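You operate a simulated robot arm through the tools that you are given. There is no shell and no other tool.

The job below is to be done with a simulated robot arm. You get a single attempt, and the scene is never put back.

Task
Put things in order on the table top. At the end: the clear rinse cup from the table top stands where the clear burner tube stood; the silver window block from the table top stands on top of the red roll; the clear burner tube from the table top stands where the clear wash bottle (marked "P2") stood; the clear wash bottle from the table top is on the grey letter tray (marked "DONE"); whatever was shut is shut again. Leave all else as you found it, and nothing knocked over. Set down upright: wash bottle.
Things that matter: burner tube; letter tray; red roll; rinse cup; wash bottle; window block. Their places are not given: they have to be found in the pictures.

Only the result counts: the job must be done as asked and must still hold three seconds after the hand-in. Knocking over, shifting, dropping, spilling or breaking anything else fails it.

Robot
A 7-joint arm with a two-finger parallel gripper, fixed in place. Base frame: the origin is at the foot of the arm, x ahead of it, y to its left, z up; the work surface is at about z = 0. Lengths are in mm, angles in degrees, forces in N, time in s.
With the tool pointing down near the work surface it reaches from about 220 to 580 mm from the base axis. Its first joint turns from -66.0 to 66.0 degrees. Payload 2.5 kg.
Tool frame: the origin (TCP) lies between the finger pads and is the grasp point; the fingertips stand 23 mm ahead of it; z points along the fingers, y is the line along which they close. Largest opening 94 mm; finger width 38, thickness 10; the body of the gripper, 54 by 96 mm, starts 39 mm behind the TCP.
Orientation is that of the tool frame in the base frame, as a unit quaternion [x, y, z, w]. With the fingers straight down and closing along the base's y, the tool's x points along the base's -x, its y along +y and its z along -z.

Tools
- The arm moves only by the tool step_arm. Its argument "plan" is a list of rows, each an object of numbers (a shift or turn left out is 0, a gripper value left out holds the last): "grip": the closure, from 0 (fully open) to 1 (shut); "x", "y", "z": the shift along the tool's x, y, z in cm; "wx", "wy", "wz": the turn, a rotation vector about the tool's x, y, z in degrees. In form: [{"grip": .., "x": .., "y": .., "z": .., "wx": .., "wy": .., "wz": ..}, ...]. A call has 1 to 20 rows; each row is the pose to reach, as a shift and turn from the pose commanded when the call began, along the tool's axes at that moment. A row lasts 0.2 s, in which the tool goes at most 50 mm and 8.6 degrees; a call with a longer step from one row to the next is refused whole, and so is a gripper value outside its range. A pose out of reach is approached as far as the arm can. The call stops where the force on the tool passes 40 N (or 10 N more than at its start, if that is more) or the arm is blocked; 0.2 s more then pass. The fingers move at their own pace (about 108 mm/s each) and stop on an object; they squeeze with about 44 N. The grip force told is the motor's: it shows also when the fingers shut on nothing. Time passes only in rows, and 0.2 s behind the last, so rows that repeat a pose let the fingers close. It gives the time, the measured TCP pose, the force on the tool (base axes), the opening and the grip force at its end, in the units of the frame above (readings bear some noise), with the torque about the TCP (base axes, N m) and any sound that the robot's microphone picked up.
- Cameras (640 x 400 px; columns grow to the right, rows downward): "scene" is fixed at [106.4, -403.7, 538.3]; the picture's right is [0.91, -0.42, 0.00], its down [-0.27, -0.57, -0.78] and it looks along [0.33, 0.70, -0.63] (base axes); focal length 230 px, centre (320, 200). "wrist" rides on the gripper at [86, 16, -75] in the tool frame; the picture's right is [-0.18, 0.98, 0.00], its down [-0.58, -0.11, -0.81] and it looks along [-0.79, -0.15, 0.59] (tool axes); focal length 243 px, centre (320, 200).
- get_image(camera): a new picture of that camera. It takes no simulated time.
- probe_pixels(camera, pixels): for up to 12 pixels [column, row] of the newest picture of that camera ("zoom" is the newest enlarged one), the place [x, y, z] in the base frame of the surface seen there, good to about 2 mm. It takes no simulated time.
- zoom(camera, box): a new picture of the part [left, top, right, bottom] of that camera's present view, enlarged. It takes no simulated time.
- job_done(): hands the job in; it is judged then, once.

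Open the gripper and draw the arm clear of the work before you hand the job in, unless the task says otherwise.

The tools are called after "Request:" as name(argument=value, ...) on one line, values as JSON. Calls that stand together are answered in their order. step_arm: Moves the arm, as the interface text tells. Its arguments: {"type":"object","properties":{"plan":{"type":"array"}},"required":["plan"]} The other tools are called the same way: get_image (camera) takes a picture; probe_pixels (camera, pixels) gives the place of the surface under pixels of a picture; zoom (camera, box) takes an enlarged picture of a part of a camera's view; job_done () hands the job in.

At the start:

```text
time_s: 0.0
ee_pos: [369.7, -122.4, 324.5]
ee_rot: [0.0, 1.0, 0.0, 0.0]
contact_force: [-0.5, 0.5, 0.0]
moment: [0.0, -0.01, 0.01]
gripper_width: 94.1
gripper_force: 0.0
```

scene: 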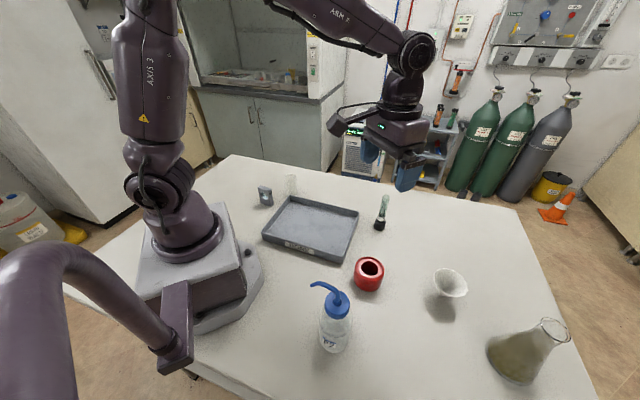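
wrist: 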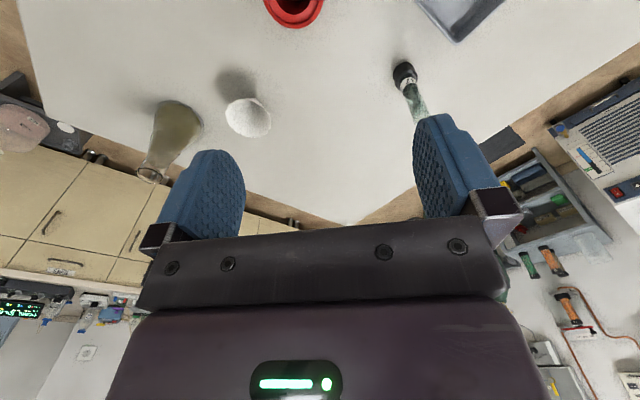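

The scene picture shows a wash bottle near (335,325), a red roll (369,273), a tray (311,228), a tube with a dark base (381,212), a white funnel-like cup (450,283), a flask (527,350), a small block (265,196) and a clear thing at (291,183). I zoom in on these parts to identify them.

Request:
zoom(camera="scene", box=[230, 160, 430, 285])

Request:
zoom(camera="scene", box=[290, 250, 490, 375])

Request:
zoom(camera="scene", box=[240, 165, 320, 215])

```text
3.20 times, centred on (330, 222) of scene
```

zoom: 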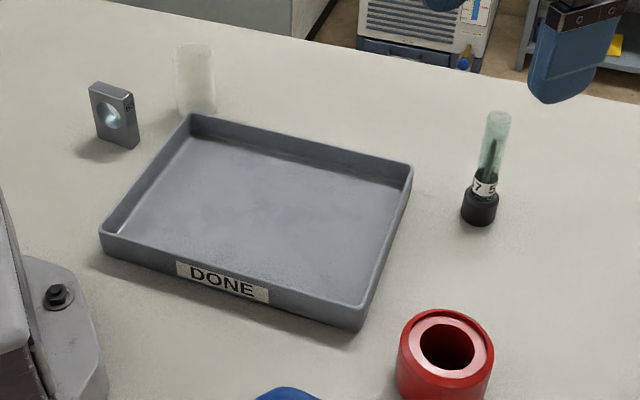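

```text
3.20 times, centred on (390, 312) of scene
```

zoom: 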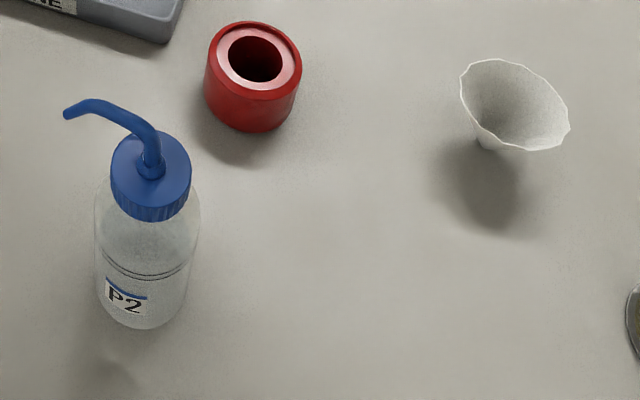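

```text
8.00 times, centred on (280, 190) of scene
```

zoom: 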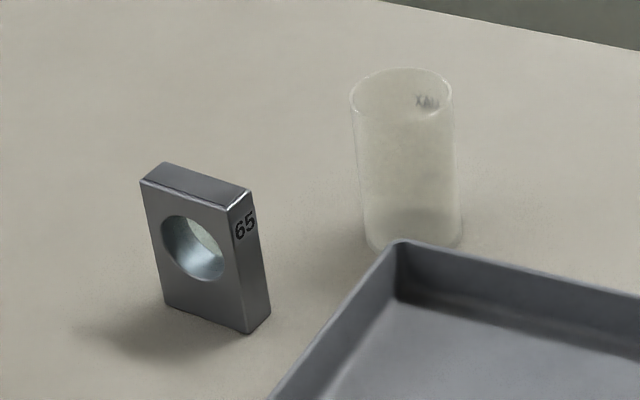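

The clear cup with the "MAX" line at (291,183) looks to be the rinse cup, and the tube with the black base at (381,212) the burner tube. I probe points on the tray, roll, and block first.

Request:
probe_pixels(camera="zoom", pixels=[[160, 170], [245, 195], [188, 305], [250, 330], [143, 185], [235, 205], [265, 318], [400, 72], [405, 110], [375, 245], [455, 240], [410, 248]])

Request:
probe_pixels(camera="scene", pixels=[[264, 238], [293, 198], [359, 212], [344, 261], [310, 230], [369, 260], [369, 290], [357, 266], [383, 266], [335, 305], [333, 330], [330, 350]])

```text
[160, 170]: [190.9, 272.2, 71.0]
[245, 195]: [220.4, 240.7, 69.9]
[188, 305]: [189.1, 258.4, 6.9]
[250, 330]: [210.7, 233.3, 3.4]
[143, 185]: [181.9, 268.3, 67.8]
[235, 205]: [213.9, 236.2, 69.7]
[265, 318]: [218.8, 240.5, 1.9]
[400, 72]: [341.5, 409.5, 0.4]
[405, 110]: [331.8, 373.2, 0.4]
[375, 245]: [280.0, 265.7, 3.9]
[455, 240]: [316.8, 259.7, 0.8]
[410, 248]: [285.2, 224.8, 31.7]
```

```text
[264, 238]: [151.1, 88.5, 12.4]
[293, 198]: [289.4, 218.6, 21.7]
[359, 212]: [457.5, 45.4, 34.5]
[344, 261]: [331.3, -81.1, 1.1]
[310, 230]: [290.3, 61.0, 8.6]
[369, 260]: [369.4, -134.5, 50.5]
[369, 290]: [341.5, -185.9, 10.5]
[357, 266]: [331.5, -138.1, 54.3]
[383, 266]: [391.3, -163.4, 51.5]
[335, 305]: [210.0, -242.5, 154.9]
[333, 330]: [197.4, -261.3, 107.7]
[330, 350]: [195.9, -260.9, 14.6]
```

The tray's floor is near z 8 and the roll's top near z 52. I zoom in on the roll, the burner tube and the bottle to measure them more closely.

Request:
zoom(camera="scene", box=[337, 245, 401, 295])

Request:
probe_pixels(camera="zoom", pixels=[[320, 130], [320, 100], [200, 200], [330, 300], [460, 200], [430, 250], [235, 220], [420, 170], [330, 270], [340, 148], [200, 300], [320, 440]])

```text
8.00 times, centred on (369, 270) of scene
```

zoom: 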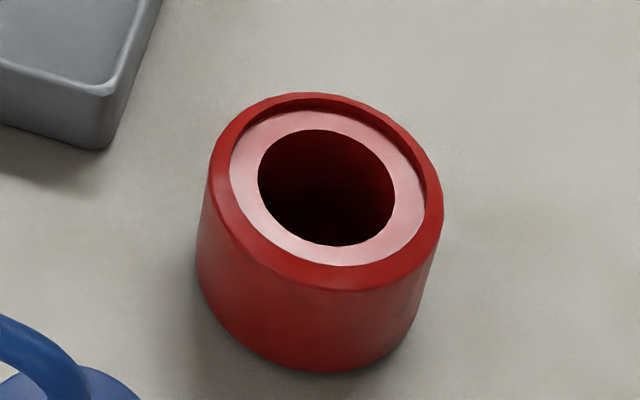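

```text
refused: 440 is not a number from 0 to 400
```

The enlarged roll shows an outer rim, a slightly recessed pink ring and a dark hole. I probe these edges.

Request:
probe_pixels(camera="zoom", pixels=[[328, 96], [212, 180], [438, 195], [340, 284], [325, 120], [245, 170], [410, 200], [330, 258], [325, 134], [262, 180], [390, 200], [335, 241]])

Request:
zoom(camera="scene", box=[357, 185, 405, 235])

```text
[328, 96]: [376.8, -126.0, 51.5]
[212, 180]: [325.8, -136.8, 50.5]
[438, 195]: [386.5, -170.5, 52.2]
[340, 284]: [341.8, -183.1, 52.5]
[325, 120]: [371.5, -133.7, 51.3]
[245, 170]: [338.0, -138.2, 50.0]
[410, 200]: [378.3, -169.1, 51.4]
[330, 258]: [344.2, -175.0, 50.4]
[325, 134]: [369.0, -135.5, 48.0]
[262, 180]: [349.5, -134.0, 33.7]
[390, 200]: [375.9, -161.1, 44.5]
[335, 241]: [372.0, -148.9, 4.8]
```

```text
8.00 times, centred on (381, 210) of scene
```

zoom: 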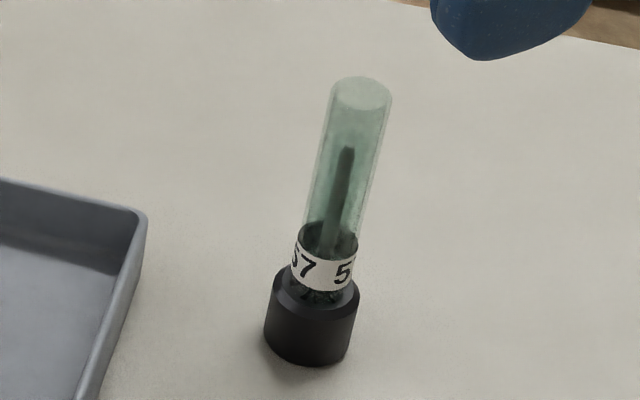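

The roll is about 68 mm across, centred near (358,-154), with its top at z 52. Next I enlarge the wash bottle.

Request:
zoom(camera="scene", box=[300, 270, 380, 360])

Request:
zoom(camera="scene", box=[300, 275, 370, 319])

```text
4.44 times, centred on (340, 315) of scene
```

zoom: 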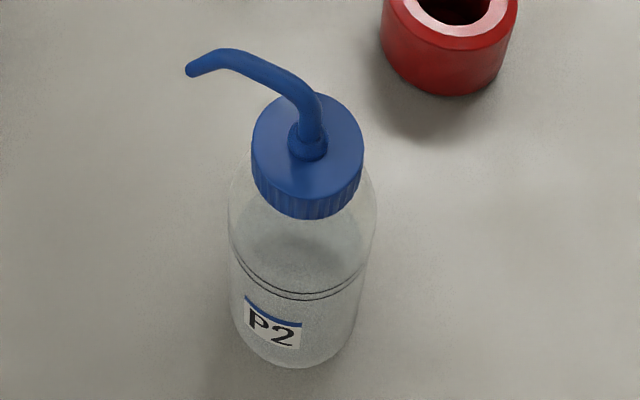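

```text
9.09 times, centred on (335, 297) of scene
```

zoom: 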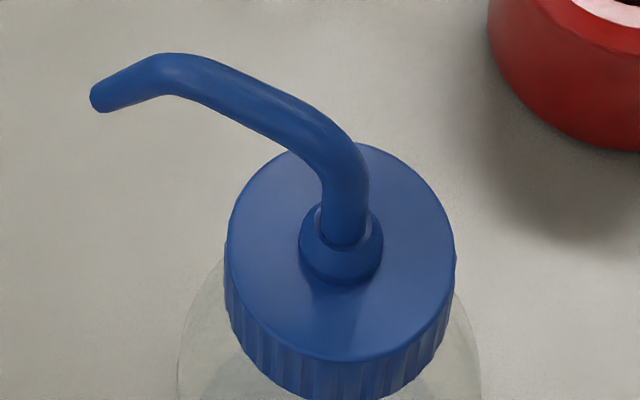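

The bottle has a blue cap with a curved spout reaching toward the arm's base. I probe cap edge, spout and spout tip in the enlarged picture.

Request:
probe_pixels(camera="zoom", pixels=[[110, 95], [180, 72], [250, 95], [320, 140], [345, 200], [340, 265], [238, 230], [445, 250], [330, 350], [375, 160], [330, 385], [300, 300]])

Request:
probe_pixels(camera="scene", pixels=[[332, 340], [325, 342], [336, 344], [333, 352], [320, 340], [352, 315], [328, 353], [337, 353], [345, 350], [322, 325], [345, 330], [333, 325]])

```text
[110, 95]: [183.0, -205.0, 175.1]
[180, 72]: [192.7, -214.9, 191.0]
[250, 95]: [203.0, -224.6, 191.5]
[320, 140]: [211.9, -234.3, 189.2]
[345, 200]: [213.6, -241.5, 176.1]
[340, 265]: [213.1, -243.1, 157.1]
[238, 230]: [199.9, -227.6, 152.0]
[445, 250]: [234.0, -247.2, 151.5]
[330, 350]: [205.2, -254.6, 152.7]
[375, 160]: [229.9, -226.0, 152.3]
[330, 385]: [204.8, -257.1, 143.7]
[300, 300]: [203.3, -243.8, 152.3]
```

```text
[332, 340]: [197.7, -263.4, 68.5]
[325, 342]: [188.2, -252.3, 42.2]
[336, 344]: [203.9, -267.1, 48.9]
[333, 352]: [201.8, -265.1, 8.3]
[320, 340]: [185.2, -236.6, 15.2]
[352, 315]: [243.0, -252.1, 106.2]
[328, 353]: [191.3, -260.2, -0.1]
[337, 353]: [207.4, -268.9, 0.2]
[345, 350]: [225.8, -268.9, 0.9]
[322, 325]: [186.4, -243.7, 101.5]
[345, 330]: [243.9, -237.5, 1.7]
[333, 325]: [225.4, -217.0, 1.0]
```

The cap is about 40 mm across with its axis near (217,-239), top z 152; the spout rises to z ~191 and points to the -x,+y side. Now I measure the burner tube in the scene zoom and in the wrist view at (405,75).

Request:
zoom(camera="scene", box=[357, 190, 405, 235])

Request:
probe_pixels(camera="zoom", pixels=[[270, 240], [350, 240], [310, 280], [310, 255], [310, 310], [318, 205], [330, 150], [355, 30], [300, 330], [295, 220], [350, 225], [340, 180]])

Request:
zoom(camera="wrist", box=[370, 45, 450, 95])

```text
8.89 times, centred on (381, 212) of scene
```

zoom: 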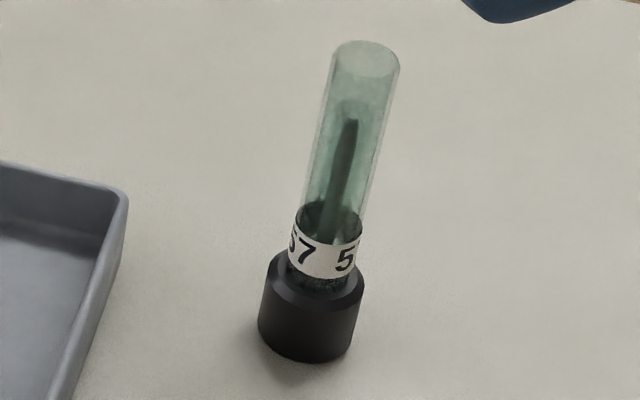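

```text
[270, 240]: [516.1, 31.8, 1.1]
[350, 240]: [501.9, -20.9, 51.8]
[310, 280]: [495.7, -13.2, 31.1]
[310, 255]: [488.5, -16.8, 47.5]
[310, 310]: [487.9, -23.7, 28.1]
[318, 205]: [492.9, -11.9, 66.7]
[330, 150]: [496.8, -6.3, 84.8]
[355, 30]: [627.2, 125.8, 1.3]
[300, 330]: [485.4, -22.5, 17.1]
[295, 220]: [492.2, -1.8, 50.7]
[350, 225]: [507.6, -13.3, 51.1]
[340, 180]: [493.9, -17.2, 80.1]
```

```text
8.00 times, centred on (410, 70) of wrist
```

zoom: 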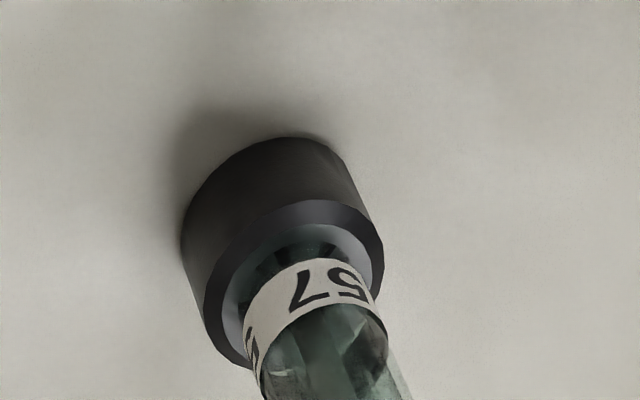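

The burner tube stands near (499,-11), about 128 high with a ~30 mm black base. First I'll bring the open gripper above the wash bottle, turned so that the spout lies between the fingers, staying at z 260.

Request:
step_arm(plan=[{"grip": 0, "x": 1.91, "y": -1.46, "z": 0.81, "wz": 5.6}, {"x": 3.82, "y": -2.92, "z": 1.61, "wz": 11.2}, {"x": 5.73, "y": -4.37, "z": 2.42, "wz": 16.9}, {"x": 7.63, "y": -5.83, "z": 3.22, "wz": 22.5}, {"x": 9.54, "y": -7.29, "z": 4.03, "wz": 28.1}, {"x": 11.45, "y": -8.75, "z": 4.84, "wz": 33.8}, {"x": 13.36, "y": -10.2, "z": 5.64, "wz": 39.4}, {"x": 15.27, "y": -11.66, "z": 6.45, "wz": 45}, {"x": 15.27, "y": -11.66, "z": 6.45, "wz": 45}])

Request:
get_image(camera="wrist")

Request:
get_image(camera="scene")

```text
time_s: 2.0
ee_pos: [216.4, -240.2, 258.5]
ee_rot: [0.383, 0.924, 0.0, -0.001]
contact_force: [-0.5, 0.0, 0.3]
moment: [0.01, 0.0, 0.03]
gripper_width: 94.1
gripper_force: 0.1
```

```text
taken
```

wrist: 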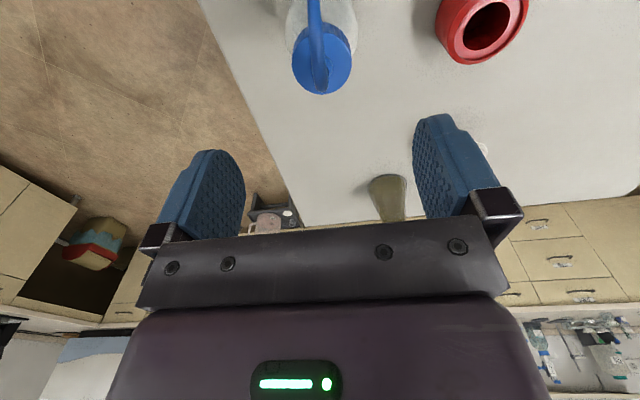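

```text
taken
```

scene: 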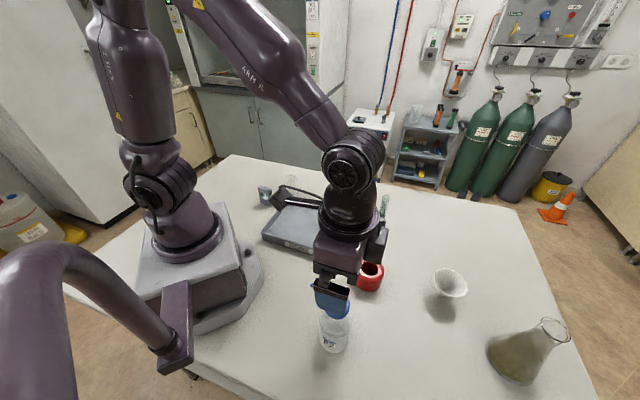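

The wrist view shows the cap at (322,65) with the spout running toward the top of the picture between the fingers. I zoom and probe the cap to find its axis.

Request:
zoom(camera="wrist", box=[280, 0, 380, 100])

Request:
probe_pixels(camera="wrist", pixels=[[295, 62], [349, 58], [320, 93], [335, 40], [303, 85], [343, 80], [318, 70], [317, 30], [313, 5], [310, 60], [338, 62], [320, 85]])

```text
4.00 times, centred on (330, 50) of wrist
```

zoom: 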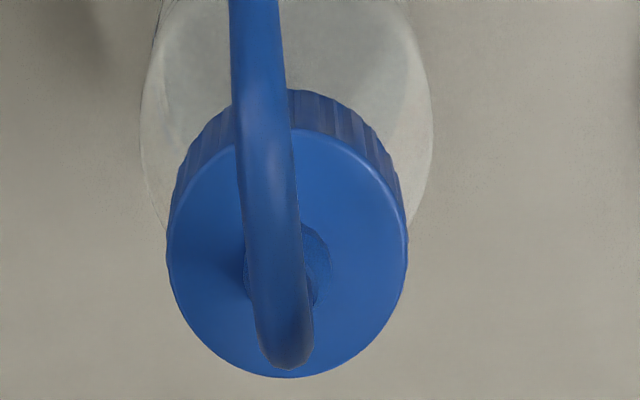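

```text
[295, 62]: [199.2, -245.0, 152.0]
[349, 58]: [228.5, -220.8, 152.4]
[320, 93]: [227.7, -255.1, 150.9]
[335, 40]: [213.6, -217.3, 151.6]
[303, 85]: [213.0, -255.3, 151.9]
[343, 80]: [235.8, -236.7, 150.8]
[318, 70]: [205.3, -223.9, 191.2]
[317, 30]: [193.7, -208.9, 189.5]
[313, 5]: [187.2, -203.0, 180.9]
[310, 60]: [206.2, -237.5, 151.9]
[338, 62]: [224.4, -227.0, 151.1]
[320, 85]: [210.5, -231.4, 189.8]
```

Circle-fitting the probes puts the cap axis at about (217,-237), radius 20, and the spout top at z≈191. I descend so the tips reach about z 136 (gripper body stays above the spout), watching force, without closing yet.

Request:
step_arm(plan=[{"grip": 0, "x": 0.16, "y": 0.2, "z": 0}, {"x": 0.16, "y": 0.2, "z": 2.5}, {"x": 0.16, "y": 0.2, "z": 5}, {"x": 0.16, "y": 0.2, "z": 7.5}, {"x": 0.16, "y": 0.2, "z": 9}, {"x": 0.16, "y": 0.2, "z": 10}, {"x": 0.16, "y": 0.2, "z": 10}])

Request:
zoom(camera="scene", box=[280, 240, 400, 360])

Request:
get_image(camera="wrist")

```text
time_s: 3.6
ee_pos: [216.6, -237.4, 157.9]
ee_rot: [0.383, 0.924, 0.0, 0.001]
contact_force: [0.3, 0.5, -0.2]
moment: [0.01, -0.01, 0.01]
gripper_width: 94.4
gripper_force: 0.0
```

```text
3.33 times, centred on (340, 300) of scene
```

zoom: 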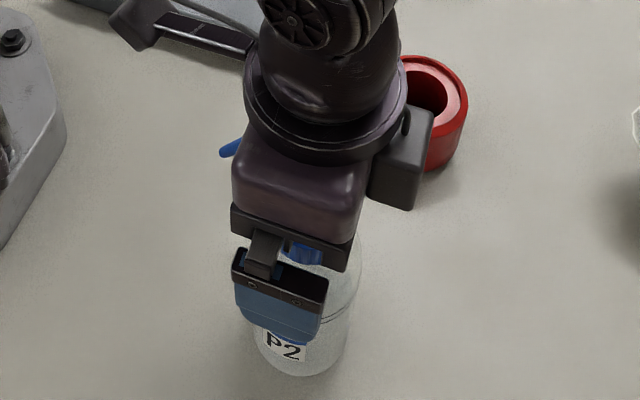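

```text
taken
```

wrist: 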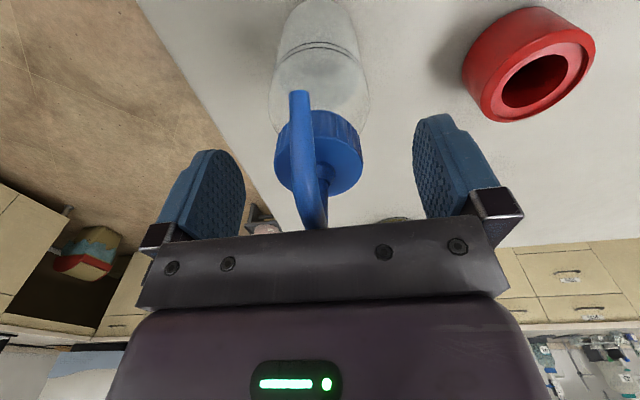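

No contact force, and the cap sits between the pads. Now I close on the cap and hold for a moment.

Request:
step_arm(plan=[{"grip": 1}, {"grip": 1}, {"grip": 1}, {"grip": 1}])

Request:
get_image(camera="wrist")

```text
time_s: 4.6
ee_pos: [216.7, -237.7, 158.4]
ee_rot: [0.383, 0.924, 0.0, 0.0]
contact_force: [0.5, -0.7, 0.8]
moment: [0.03, 0.05, -0.01]
gripper_width: 42.0
gripper_force: 43.9
```

```text
taken
```

wrist: 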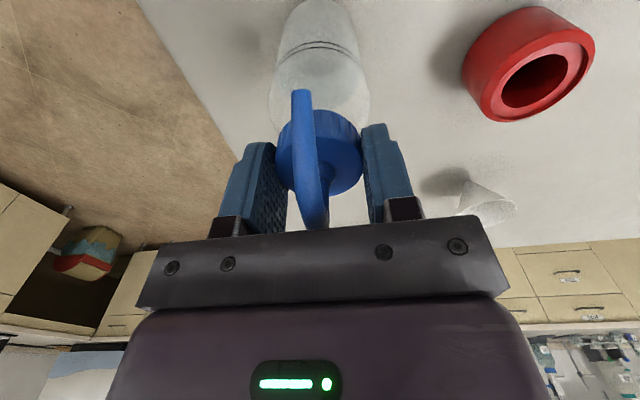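

The cap is gripped at 42 mm. I lift 15 mm slowly and check the weight and that the bottle comes along.

Request:
step_arm(plan=[{"grip": 1, "z": -0.3}, {"z": -0.8}, {"z": -1.5}, {"z": -1.5}])

Request:
zoom(camera="scene", box=[280, 240, 400, 360])

Request:
get_image(camera="wrist")

```text
time_s: 5.6
ee_pos: [216.2, -237.5, 173.7]
ee_rot: [0.383, 0.924, 0.0, 0.0]
contact_force: [0.1, -0.4, -2.0]
moment: [0.0, 0.03, -0.03]
gripper_width: 41.9
gripper_force: 44.0
```

```text
3.33 times, centred on (340, 300) of scene
```

zoom: 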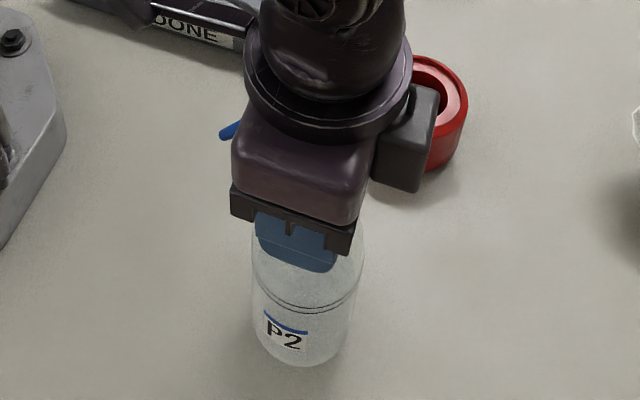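

```text
taken
```

wrist: 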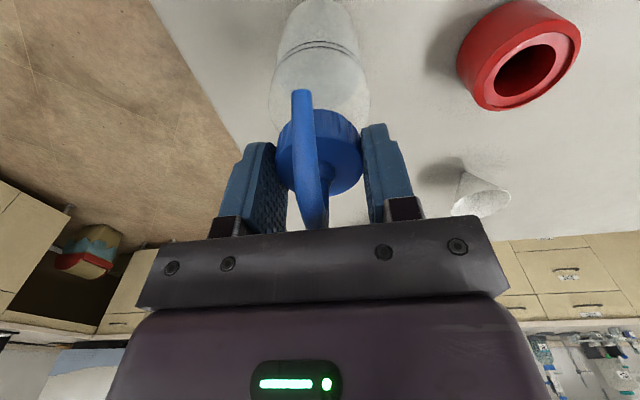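

The tool carries about 2 N and the bottle (label P2) rose with it. I lift it clear and carry it over the table in front of the roll to above the tray's middle, near (285,75).

Request:
step_arm(plan=[{"grip": 1, "z": -2.0}, {"z": -4.5}, {"z": -7.0}, {"x": 0.69, "y": 1.08, "z": -7.0, "wz": -1.8}, {"x": 2.07, "y": 3.23, "z": -7.0, "wz": -5.4}, {"x": 3.79, "y": 5.92, "z": -7.0, "wz": -9.9}, {"x": 5.69, "y": 8.88, "z": -7.0, "wz": -14.9}, {"x": 7.76, "y": 12.11, "z": -7.0, "wz": -20.3}, {"x": 9.83, "y": 15.34, "z": -7.0, "wz": -25.7}, {"x": 11.72, "y": 18.31, "z": -7.0, "wz": -30.6}, {"x": 13.62, "y": 21.27, "z": -7.0, "wz": -35.6}, {"x": 15.17, "y": 23.69, "z": -7.0, "wz": -39.6}, {"x": 16.38, "y": 25.57, "z": -7.0, "wz": -42.8}, {"x": 17.24, "y": 26.92, "z": -7.0, "wz": -45}, {"x": 17.24, "y": 26.92, "z": -7.0, "wz": -45}])

Request:
get_image(camera="wrist")

Request:
get_image(camera="scene")

```text
time_s: 8.8
ee_pos: [284.2, 75.6, 244.0]
ee_rot: [0.0, 1.0, 0.0, 0.0]
contact_force: [0.3, -1.0, -3.9]
moment: [0.01, -0.02, -0.01]
gripper_width: 42.1
gripper_force: 43.8
```

```text
taken
```

wrist: 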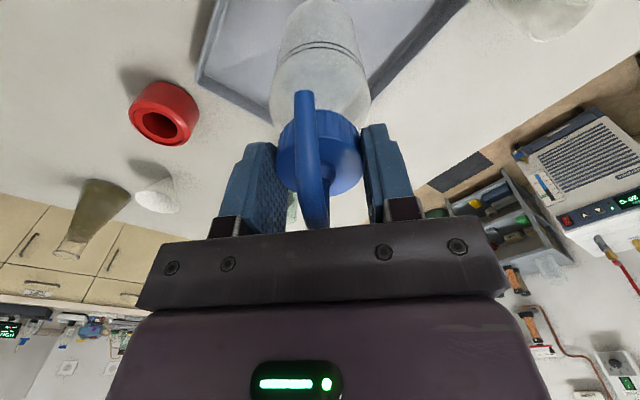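

```text
taken
```

scene: 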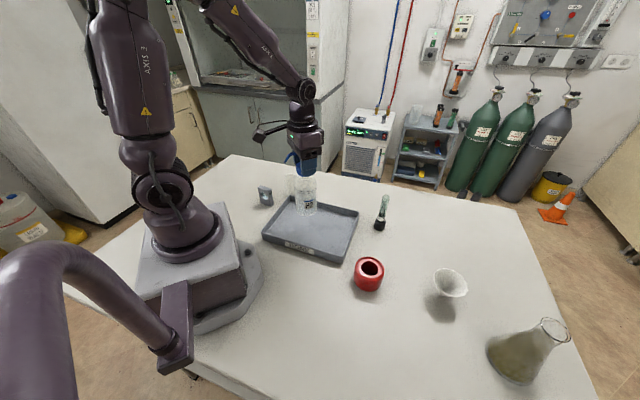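

The bottle hangs upright over the tray, about 78 mm above its floor. I lower it, slowing near the floor.

Request:
step_arm(plan=[{"grip": 1, "z": 2.0}, {"z": 4.5}, {"z": 6.2}, {"z": 7.0}, {"z": 7.3}, {"z": 7.5}, {"z": 7.5}])

Request:
zoom(camera="scene", box=[230, 140, 390, 270])

```text
time_s: 10.4
ee_pos: [285.9, 75.9, 169.8]
ee_rot: [-0.001, 1.0, 0.0, 0.0]
contact_force: [0.3, -0.5, -2.3]
moment: [-0.03, -0.02, 0.02]
gripper_width: 42.2
gripper_force: 44.3
```

```text
3.08 times, centred on (310, 205) of scene
```

zoom: 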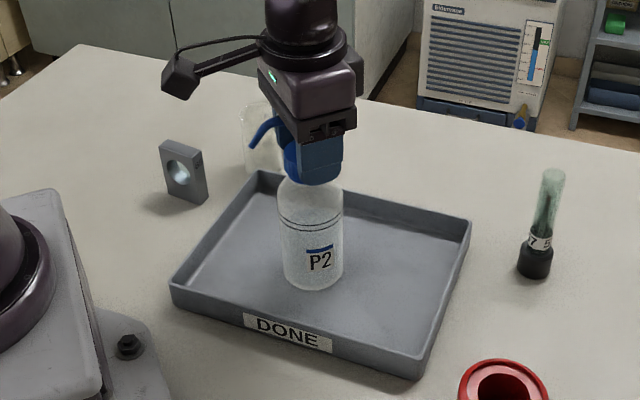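

Still hanging (−2.3 N), a few mm above the tray floor. I lower it in small steps until the weight comes off.

Request:
step_arm(plan=[{"grip": 1, "z": 0.1}, {"z": 0.2}, {"z": 0.3}, {"z": 0.3}])

```text
time_s: 11.4
ee_pos: [284.8, 74.8, 166.5]
ee_rot: [-0.001, 1.0, 0.0, -0.001]
contact_force: [1.1, -0.1, -1.5]
moment: [0.0, -0.02, -0.03]
gripper_width: 42.1
gripper_force: 43.8
```

The force has only just begun to change. I go another 1–2 mm.

Request:
step_arm(plan=[{"grip": 1, "z": 0.05}, {"z": 0.1}, {"z": 0.1}])

```text
time_s: 12.2
ee_pos: [284.9, 75.1, 165.4]
ee_rot: [0.0, 1.0, 0.0, 0.001]
contact_force: [-2.7, -1.6, 19.3]
moment: [-0.22, 0.25, -0.01]
gripper_width: 42.0
gripper_force: 43.7
```

Contact: the floor now pushes up with 19 N. I back off 0.7 mm and then open the fingers.

Request:
step_arm(plan=[{"grip": 1, "z": -0.07}, {"z": -0.07}, {"grip": 0.45, "z": -0.07}, {"grip": 0, "z": -0.07}, {"grip": 0, "z": -0.07}, {"grip": 0, "z": -0.07}])

Request:
get_image(camera="wrist")

Request:
zoom(camera="scene", box=[230, 140, 390, 270])

```text
time_s: 13.6
ee_pos: [286.1, 75.9, 166.0]
ee_rot: [0.0, 1.0, 0.0, 0.001]
contact_force: [-0.3, 0.3, -1.1]
moment: [-0.02, -0.01, -0.01]
gripper_width: 93.7
gripper_force: 0.1
```

```text
taken
```

wrist: 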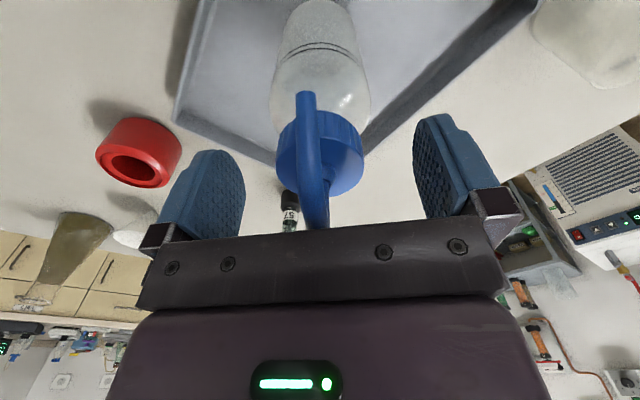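

```text
3.08 times, centred on (310, 205) of scene
```

zoom: 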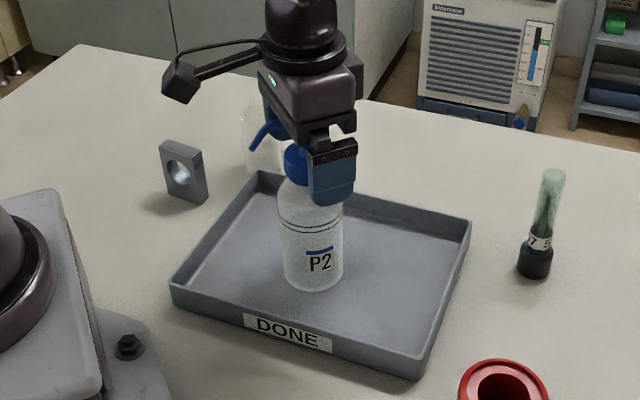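

The bottle stands upright in the tray, released. I rise straight up and move toward the burner tube for a closer wrist view.

Request:
step_arm(plan=[{"grip": 0, "z": -2.0}, {"z": -5.5}, {"z": -9.5}, {"z": -13.0}, {"z": -13.4, "x": -2, "y": -1.1}, {"z": -13.4, "x": -5, "y": -2.8}, {"z": -13.4, "x": -9, "y": -5.0}, {"z": -13.0, "x": -12.5, "y": -6.9}, {"z": -12.0, "x": -15.4, "y": -8.5}, {"z": -12.0, "x": -15.4, "y": -8.5}])

Request:
get_image(camera="wrist")

Request:
zoom(camera="scene", box=[230, 140, 390, 270])

```text
time_s: 15.8
ee_pos: [441.1, -9.4, 285.2]
ee_rot: [0.0, 1.0, 0.001, 0.0]
contact_force: [0.1, -0.6, 0.1]
moment: [-0.03, 0.0, -0.02]
gripper_width: 94.0
gripper_force: 0.0
```

```text
taken
```

wrist: 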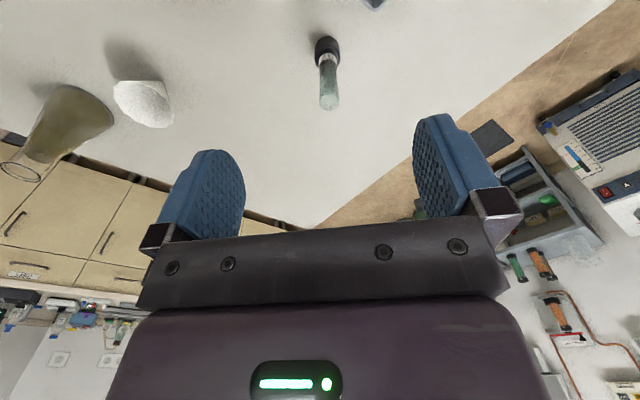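

```text
3.08 times, centred on (310, 205) of scene
```

zoom: 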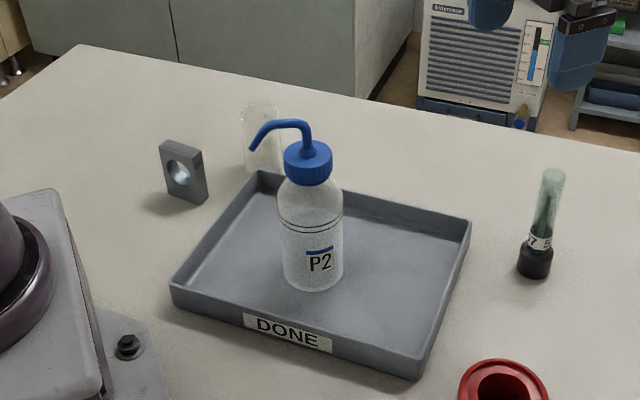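

The bottle stands well in the tray. The burner tube is seen at (328,75) in the wrist view; I zoom on it and probe its base and tube.

Request:
zoom(camera="wrist", box=[278, 25, 378, 125])

Request:
probe_pixels(camera="wrist", pixels=[[327, 45], [318, 50], [338, 50], [327, 40], [328, 60], [328, 57], [323, 58], [333, 58], [329, 85], [329, 102], [329, 70], [329, 107]])

```text
4.00 times, centred on (328, 75) of wrist
```

zoom: 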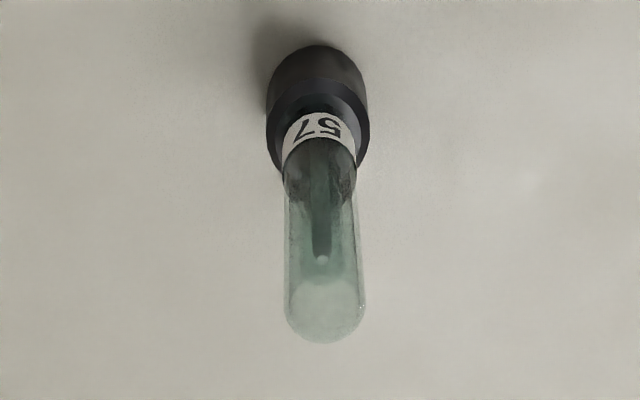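

```text
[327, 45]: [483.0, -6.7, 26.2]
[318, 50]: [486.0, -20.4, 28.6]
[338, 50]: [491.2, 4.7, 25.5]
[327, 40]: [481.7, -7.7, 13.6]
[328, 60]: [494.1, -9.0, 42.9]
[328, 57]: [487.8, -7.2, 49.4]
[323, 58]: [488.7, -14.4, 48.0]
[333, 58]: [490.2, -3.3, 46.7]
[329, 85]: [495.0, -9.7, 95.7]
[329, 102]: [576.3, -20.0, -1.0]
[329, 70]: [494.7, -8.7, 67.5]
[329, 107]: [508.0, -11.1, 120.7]
```

The tube's axis is at about (498.5,-9.3), tube 22 mm across, top near z 127. I move over it, then come down with open fingers to TCP z≈97 so the gripper body stays above its top.

Request:
step_arm(plan=[{"grip": 0, "x": -2.0, "y": 0.03, "z": 0}, {"x": -4.5, "y": 0.03, "z": 0}, {"x": -5.85, "y": 0.03, "z": 0}, {"x": -5.85, "y": 0.03, "z": 2.5}, {"x": -5.85, "y": 0.03, "z": 6.5}, {"x": -5.85, "y": 0.03, "z": 10}, {"x": -5.85, "y": 0.03, "z": 10}])

Request:
get_image(camera="wrist")

Request:
zoom(camera="scene", box=[320, 130, 450, 240])

```text
time_s: 17.4
ee_pos: [497.4, -11.1, 184.6]
ee_rot: [0.0, 1.0, -0.001, 0.0]
contact_force: [0.3, -0.3, -0.1]
moment: [0.0, 0.05, -0.05]
gripper_width: 93.8
gripper_force: 0.0
```

```text
taken
```

wrist: 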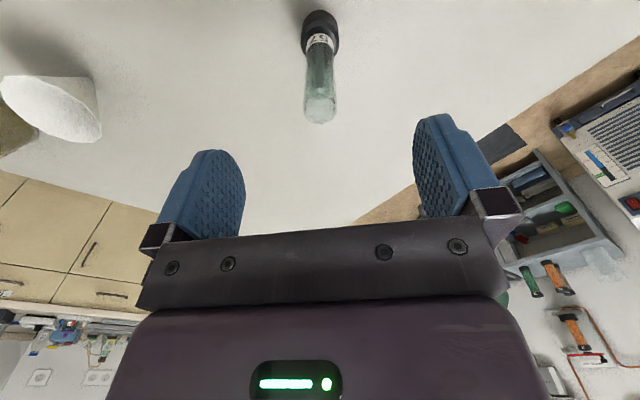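

```text
3.64 times, centred on (385, 185) of scene
```

zoom: 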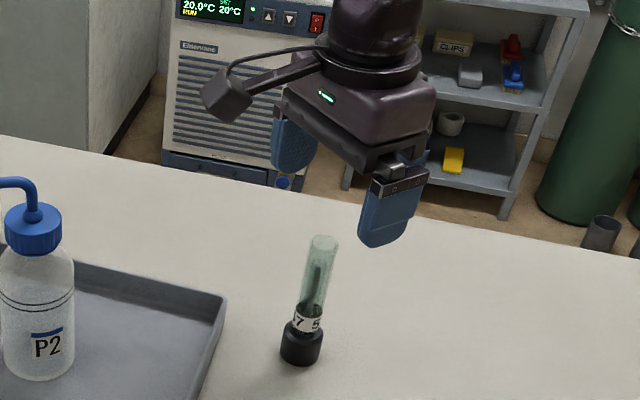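

Projection of the tool axis falls at column 320, matching the tube's centre at (320,93), so it's aligned. I descend the rest and then close.

Request:
step_arm(plan=[{"grip": 0, "z": 3.0}, {"z": 6.0}, {"z": 8.0}, {"z": 8.7}, {"z": 8.7}])

Request:
get_image(camera="wrist")

Request:
zoom(camera="scene", box=[320, 130, 450, 240])

```text
time_s: 18.6
ee_pos: [496.7, -9.6, 100.2]
ee_rot: [0.0, 1.0, -0.001, 0.0]
contact_force: [0.6, 0.8, -0.2]
moment: [-0.01, -0.03, -0.01]
gripper_width: 94.1
gripper_force: 0.0
```

```text
taken
```

wrist: 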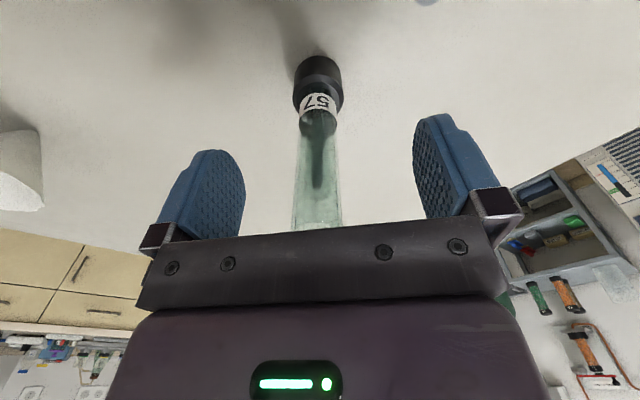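

```text
3.64 times, centred on (385, 185) of scene
```

zoom: 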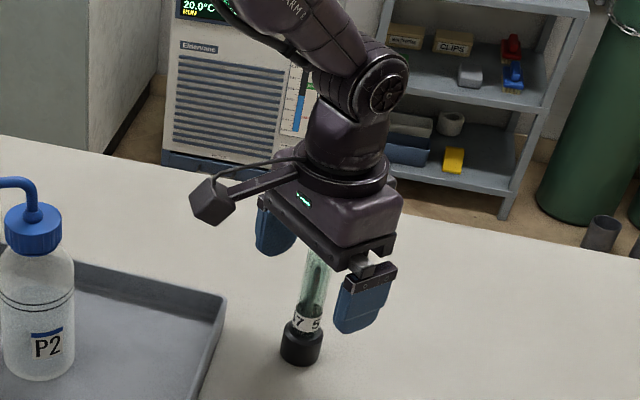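

No contact so far, and the tube is centred between the pads. I close on it.

Request:
step_arm(plan=[{"grip": 1}, {"grip": 1}, {"grip": 1}, {"grip": 1}])

Request:
get_image(camera="wrist")

```text
time_s: 19.6
ee_pos: [498.3, -9.8, 100.0]
ee_rot: [0.0, 1.0, 0.0, -0.001]
contact_force: [-0.6, -0.7, 0.2]
moment: [-0.01, 0.01, 0.01]
gripper_width: 20.8
gripper_force: 24.7
```

```text
taken
```

wrist: 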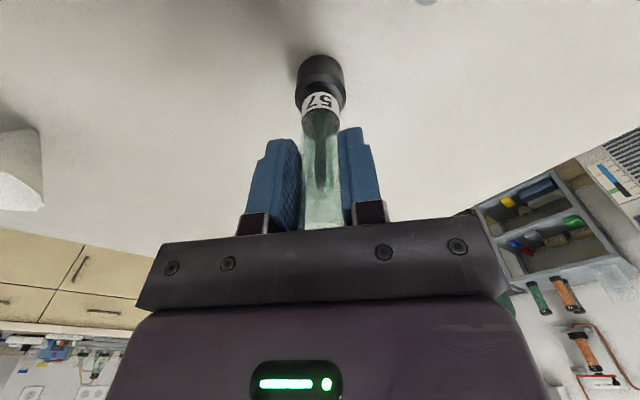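

The fingers are on the tube at 20.8 mm, with the force still building (24.7 N). I hold a moment more and then lift 15 mm.

Request:
step_arm(plan=[{"grip": 1}, {"grip": 1}, {"grip": 1}])

```text
time_s: 20.4
ee_pos: [497.8, -9.4, 99.9]
ee_rot: [0.0, 1.0, 0.0, 0.0]
contact_force: [0.5, -0.2, 0.6]
moment: [0.04, 0.01, -0.02]
gripper_width: 20.7
gripper_force: 25.3
```

Force steady at 25 N, width 20.7 mm. I lift 15 mm and look.

Request:
step_arm(plan=[{"grip": 1, "z": -0.3}, {"z": -0.8}, {"z": -1.5}, {"z": -1.5}])

Request:
get_image(camera="wrist")

Request:
zoom(camera="scene", box=[320, 130, 450, 240])

```text
time_s: 21.4
ee_pos: [497.8, -9.3, 114.5]
ee_rot: [0.0, 1.0, 0.0, 0.001]
contact_force: [0.6, 0.0, -0.8]
moment: [0.02, -0.02, -0.01]
gripper_width: 21.2
gripper_force: 24.3
```

```text
taken
```

wrist: 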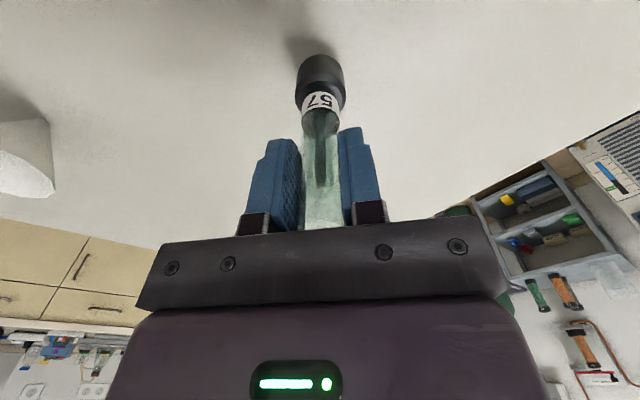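

```text
3.64 times, centred on (385, 185) of scene
```

zoom: 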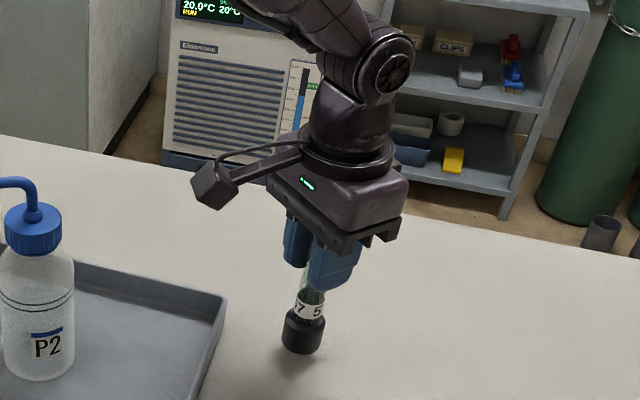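

The tube lifted cleanly. Before carrying it to the P2 spot, I probe the robot's base housing in the scene view to be sure the wrist camera bracket clears it there.

Request:
get_image(camera="scene")

Request:
probe_pixels(camera="scene", pixels=[[240, 262], [215, 275], [190, 250], [250, 270], [180, 310], [185, 350], [262, 275], [225, 310], [160, 280], [230, 240], [208, 300], [195, 330]])

```text
taken
```

scene: 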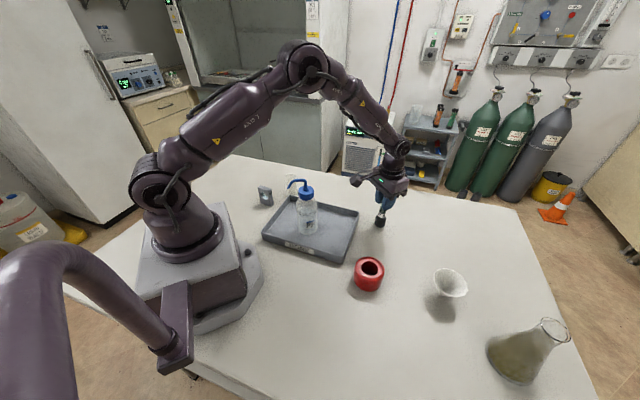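

```text
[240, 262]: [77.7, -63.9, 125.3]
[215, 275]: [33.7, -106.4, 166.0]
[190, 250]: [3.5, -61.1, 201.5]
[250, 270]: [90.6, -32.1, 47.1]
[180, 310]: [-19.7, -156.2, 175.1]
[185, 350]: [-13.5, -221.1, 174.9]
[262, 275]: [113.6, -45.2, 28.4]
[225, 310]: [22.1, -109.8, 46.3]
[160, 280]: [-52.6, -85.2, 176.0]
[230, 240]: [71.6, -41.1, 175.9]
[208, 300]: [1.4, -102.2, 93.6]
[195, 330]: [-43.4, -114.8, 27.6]
```

The base housing ends near x 80, so there is room. I raise the tube and carry it to above (217,-237), turning 45° on the way.

Request:
step_arm(plan=[{"grip": 1, "z": -2.5}, {"z": -6.5}, {"z": -10}, {"x": 0.84, "y": -0.68, "z": -10, "wz": 1.4}, {"x": 2.53, "y": -2.05, "z": -10, "wz": 4.1}, {"x": 4.78, "y": -3.87, "z": -10, "wz": 7.7}, {"x": 7.31, "y": -5.92, "z": -10, "wz": 11.7}, {"x": 10.12, "y": -8.19, "z": -10, "wz": 16.2}, {"x": 12.93, "y": -10.47, "z": -10, "wz": 20.7}, {"x": 15.74, "y": -12.74, "z": -10, "wz": 25.2}, {"x": 18.55, "y": -15.02, "z": -10, "wz": 29.7}, {"x": 21.08, "y": -17.06, "z": -10, "wz": 33.8}, {"x": 23.6, "y": -19.11, "z": -10, "wz": 37.8}, {"x": 25.57, "y": -20.7, "z": -10, "wz": 41}, {"x": 27.26, "y": -22.07, "z": -10, "wz": 43.7}, {"x": 28.1, "y": -22.75, "z": -10, "wz": 45}, {"x": 28.1, "y": -22.75, "z": -10, "wz": 45}])

Request:
get_image(camera="scene")

Request:
get_image(camera="wrist")

```text
time_s: 25.0
ee_pos: [216.0, -236.8, 215.2]
ee_rot: [0.382, 0.924, 0.0, 0.0]
contact_force: [-0.2, -0.7, -1.1]
moment: [0.01, 0.0, 0.0]
gripper_width: 21.1
gripper_force: 25.0
```

```text
taken
```

scene: 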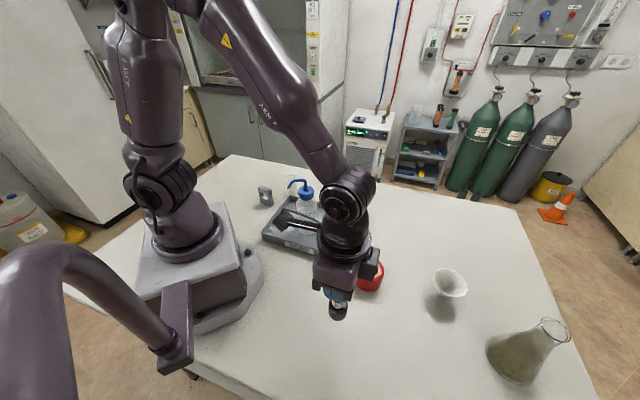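

```text
taken
```

wrist: 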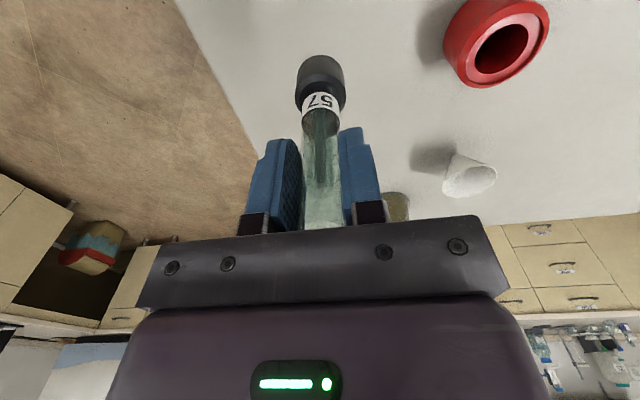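

The tube hangs straight above the P2 spot. I lower it to a couple of mm above the table.

Request:
step_arm(plan=[{"grip": 1, "z": 2.0}, {"z": 5.0}, {"z": 8.0}, {"z": 10.0}, {"z": 10.9}, {"z": 11.2}, {"z": 11.2}])

Request:
zoom(camera="scene", box=[280, 250, 400, 360])

```text
time_s: 26.6
ee_pos: [215.9, -235.5, 102.0]
ee_rot: [0.383, 0.924, 0.0, 0.0]
contact_force: [-0.3, 0.4, -0.5]
moment: [0.03, -0.04, 0.03]
gripper_width: 21.4
gripper_force: 25.3
```

```text
3.64 times, centred on (340, 305) of scene
```

zoom: 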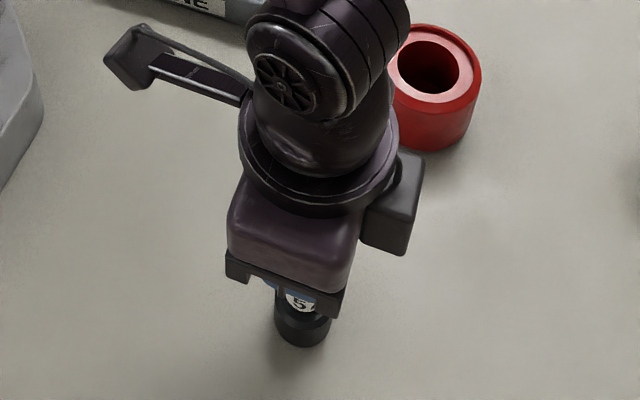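

About 2 mm above the table. I lower it in fine steps, watching the vertical force.

Request:
step_arm(plan=[{"grip": 1, "x": -0.08, "z": 0.05}, {"x": -0.08, "z": 0.1}, {"x": -0.08, "z": 0.15}, {"x": -0.08, "z": 0.15}])

```text
time_s: 27.6
ee_pos: [217.8, -237.8, 101.0]
ee_rot: [0.383, 0.924, 0.0, 0.0]
contact_force: [-1.9, 3.0, 15.3]
moment: [0.22, 0.22, 0.06]
gripper_width: 21.3
gripper_force: 25.3
```

It touched down (15 N up). I ease off 0.6 mm and open the fingers.

Request:
step_arm(plan=[{"grip": 1, "z": -0.06}, {"grip": 1, "z": -0.06}, {"grip": 0.7, "z": -0.06}, {"grip": 0.4, "z": -0.06}, {"grip": 0, "z": -0.06}, {"grip": 0, "z": -0.06}, {"grip": 0, "z": -0.06}])

Request:
get_image(camera="wrist")

```text
time_s: 29.2
ee_pos: [216.6, -236.9, 100.7]
ee_rot: [0.383, 0.924, 0.0, 0.0]
contact_force: [0.0, -0.8, 0.5]
moment: [0.0, 0.02, -0.06]
gripper_width: 94.0
gripper_force: 0.1
```

```text
taken
```

wrist: 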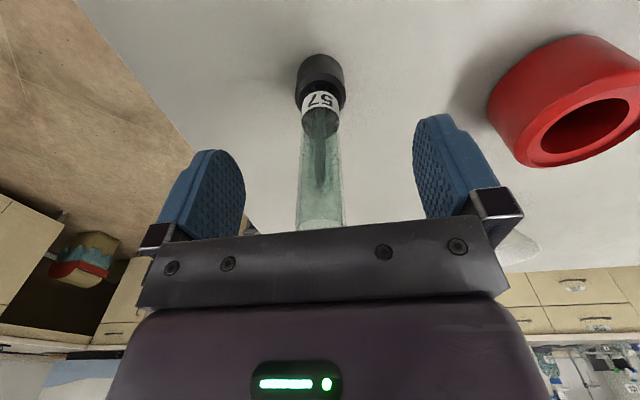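

The burner tube stands on its own at the P2 spot. I rise straight up and confirm it with the scene camera.

Request:
step_arm(plan=[{"grip": 0, "z": -2.0}, {"z": -5.5}, {"z": -9.5}, {"z": -13.5}, {"z": -17.0}, {"z": -19.5}, {"z": -19.5}])

Request:
zoom(camera="scene", box=[280, 250, 400, 360])

Request:
get_image(camera="wrist")

```text
time_s: 30.8
ee_pos: [218.3, -236.4, 297.6]
ee_rot: [0.383, 0.924, 0.001, 0.0]
contact_force: [-0.2, 0.0, -0.1]
moment: [0.02, 0.01, 0.02]
gripper_width: 93.8
gripper_force: 0.1
```

```text
3.64 times, centred on (340, 305) of scene
```

zoom: 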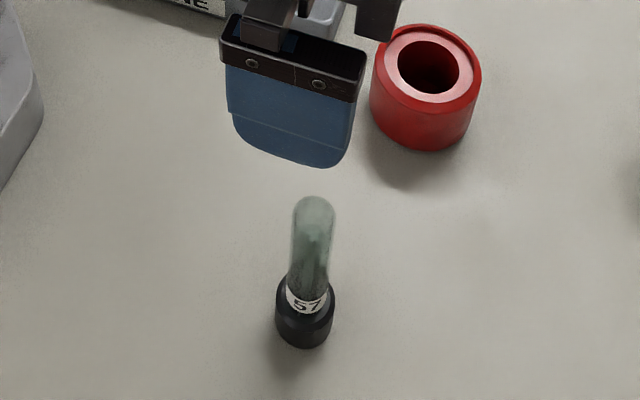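

```text
taken
```

wrist: 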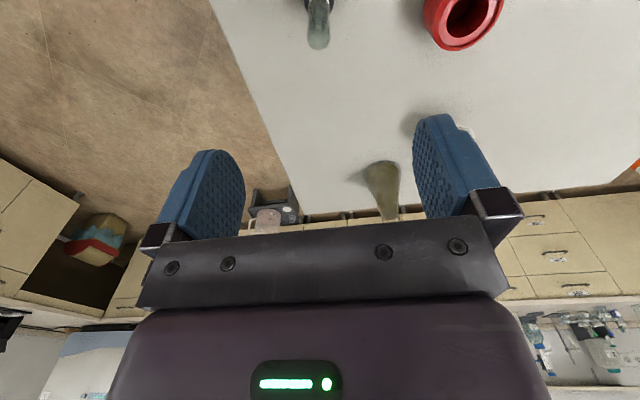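

The burner tube stands upright at the old P2 spot. I now swing the open gripper round, high over the tray, to look at the clear cup and the silver block.

Request:
step_arm(plan=[{"grip": 0, "x": 1.27, "y": 3.82, "wz": -7.5}, {"x": 2.55, "y": 7.64, "wz": -15}, {"x": 3.82, "y": 11.31, "wz": -22.5}, {"x": 5.44, "y": 14.92, "wz": -30}, {"x": 7.14, "y": 18.45, "wz": -37.5}, {"x": 9.05, "y": 21.92, "wz": -45}, {"x": 11.88, "y": 24.75, "wz": -52.5}, {"x": 15.06, "y": 27.22, "wz": -60}, {"x": 18.53, "y": 28.85, "wz": -67.5}, {"x": 22.34, "y": 29.84, "wz": -75}, {"x": 26.09, "y": 30.05, "wz": -82.5}, {"x": 29.98, "y": 29.7, "wz": -90}, {"x": 29.98, "y": 29.7, "wz": -90}])

Request:
get_image(camera="wrist")

Request:
get_image(camera="scene")

```text
time_s: 33.6
ee_pos: [215.2, 183.8, 296.8]
ee_rot: [-0.384, 0.924, 0.001, -0.001]
contact_force: [-0.2, 0.1, -0.3]
moment: [-0.01, 0.04, -0.01]
gripper_width: 93.9
gripper_force: 0.1
```

```text
taken
```

wrist: 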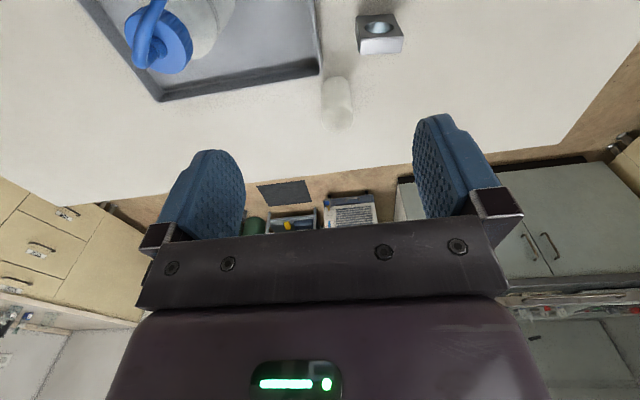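

```text
taken
```

scene: 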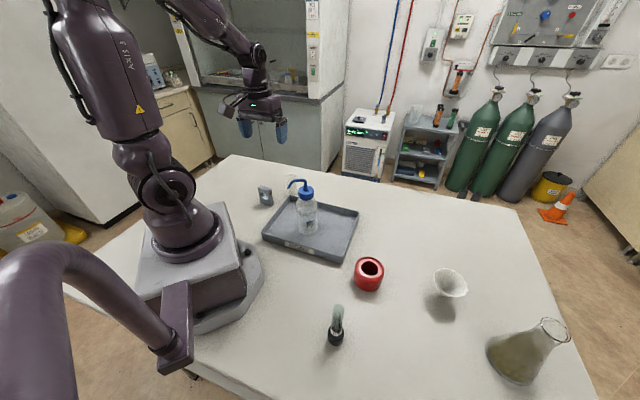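

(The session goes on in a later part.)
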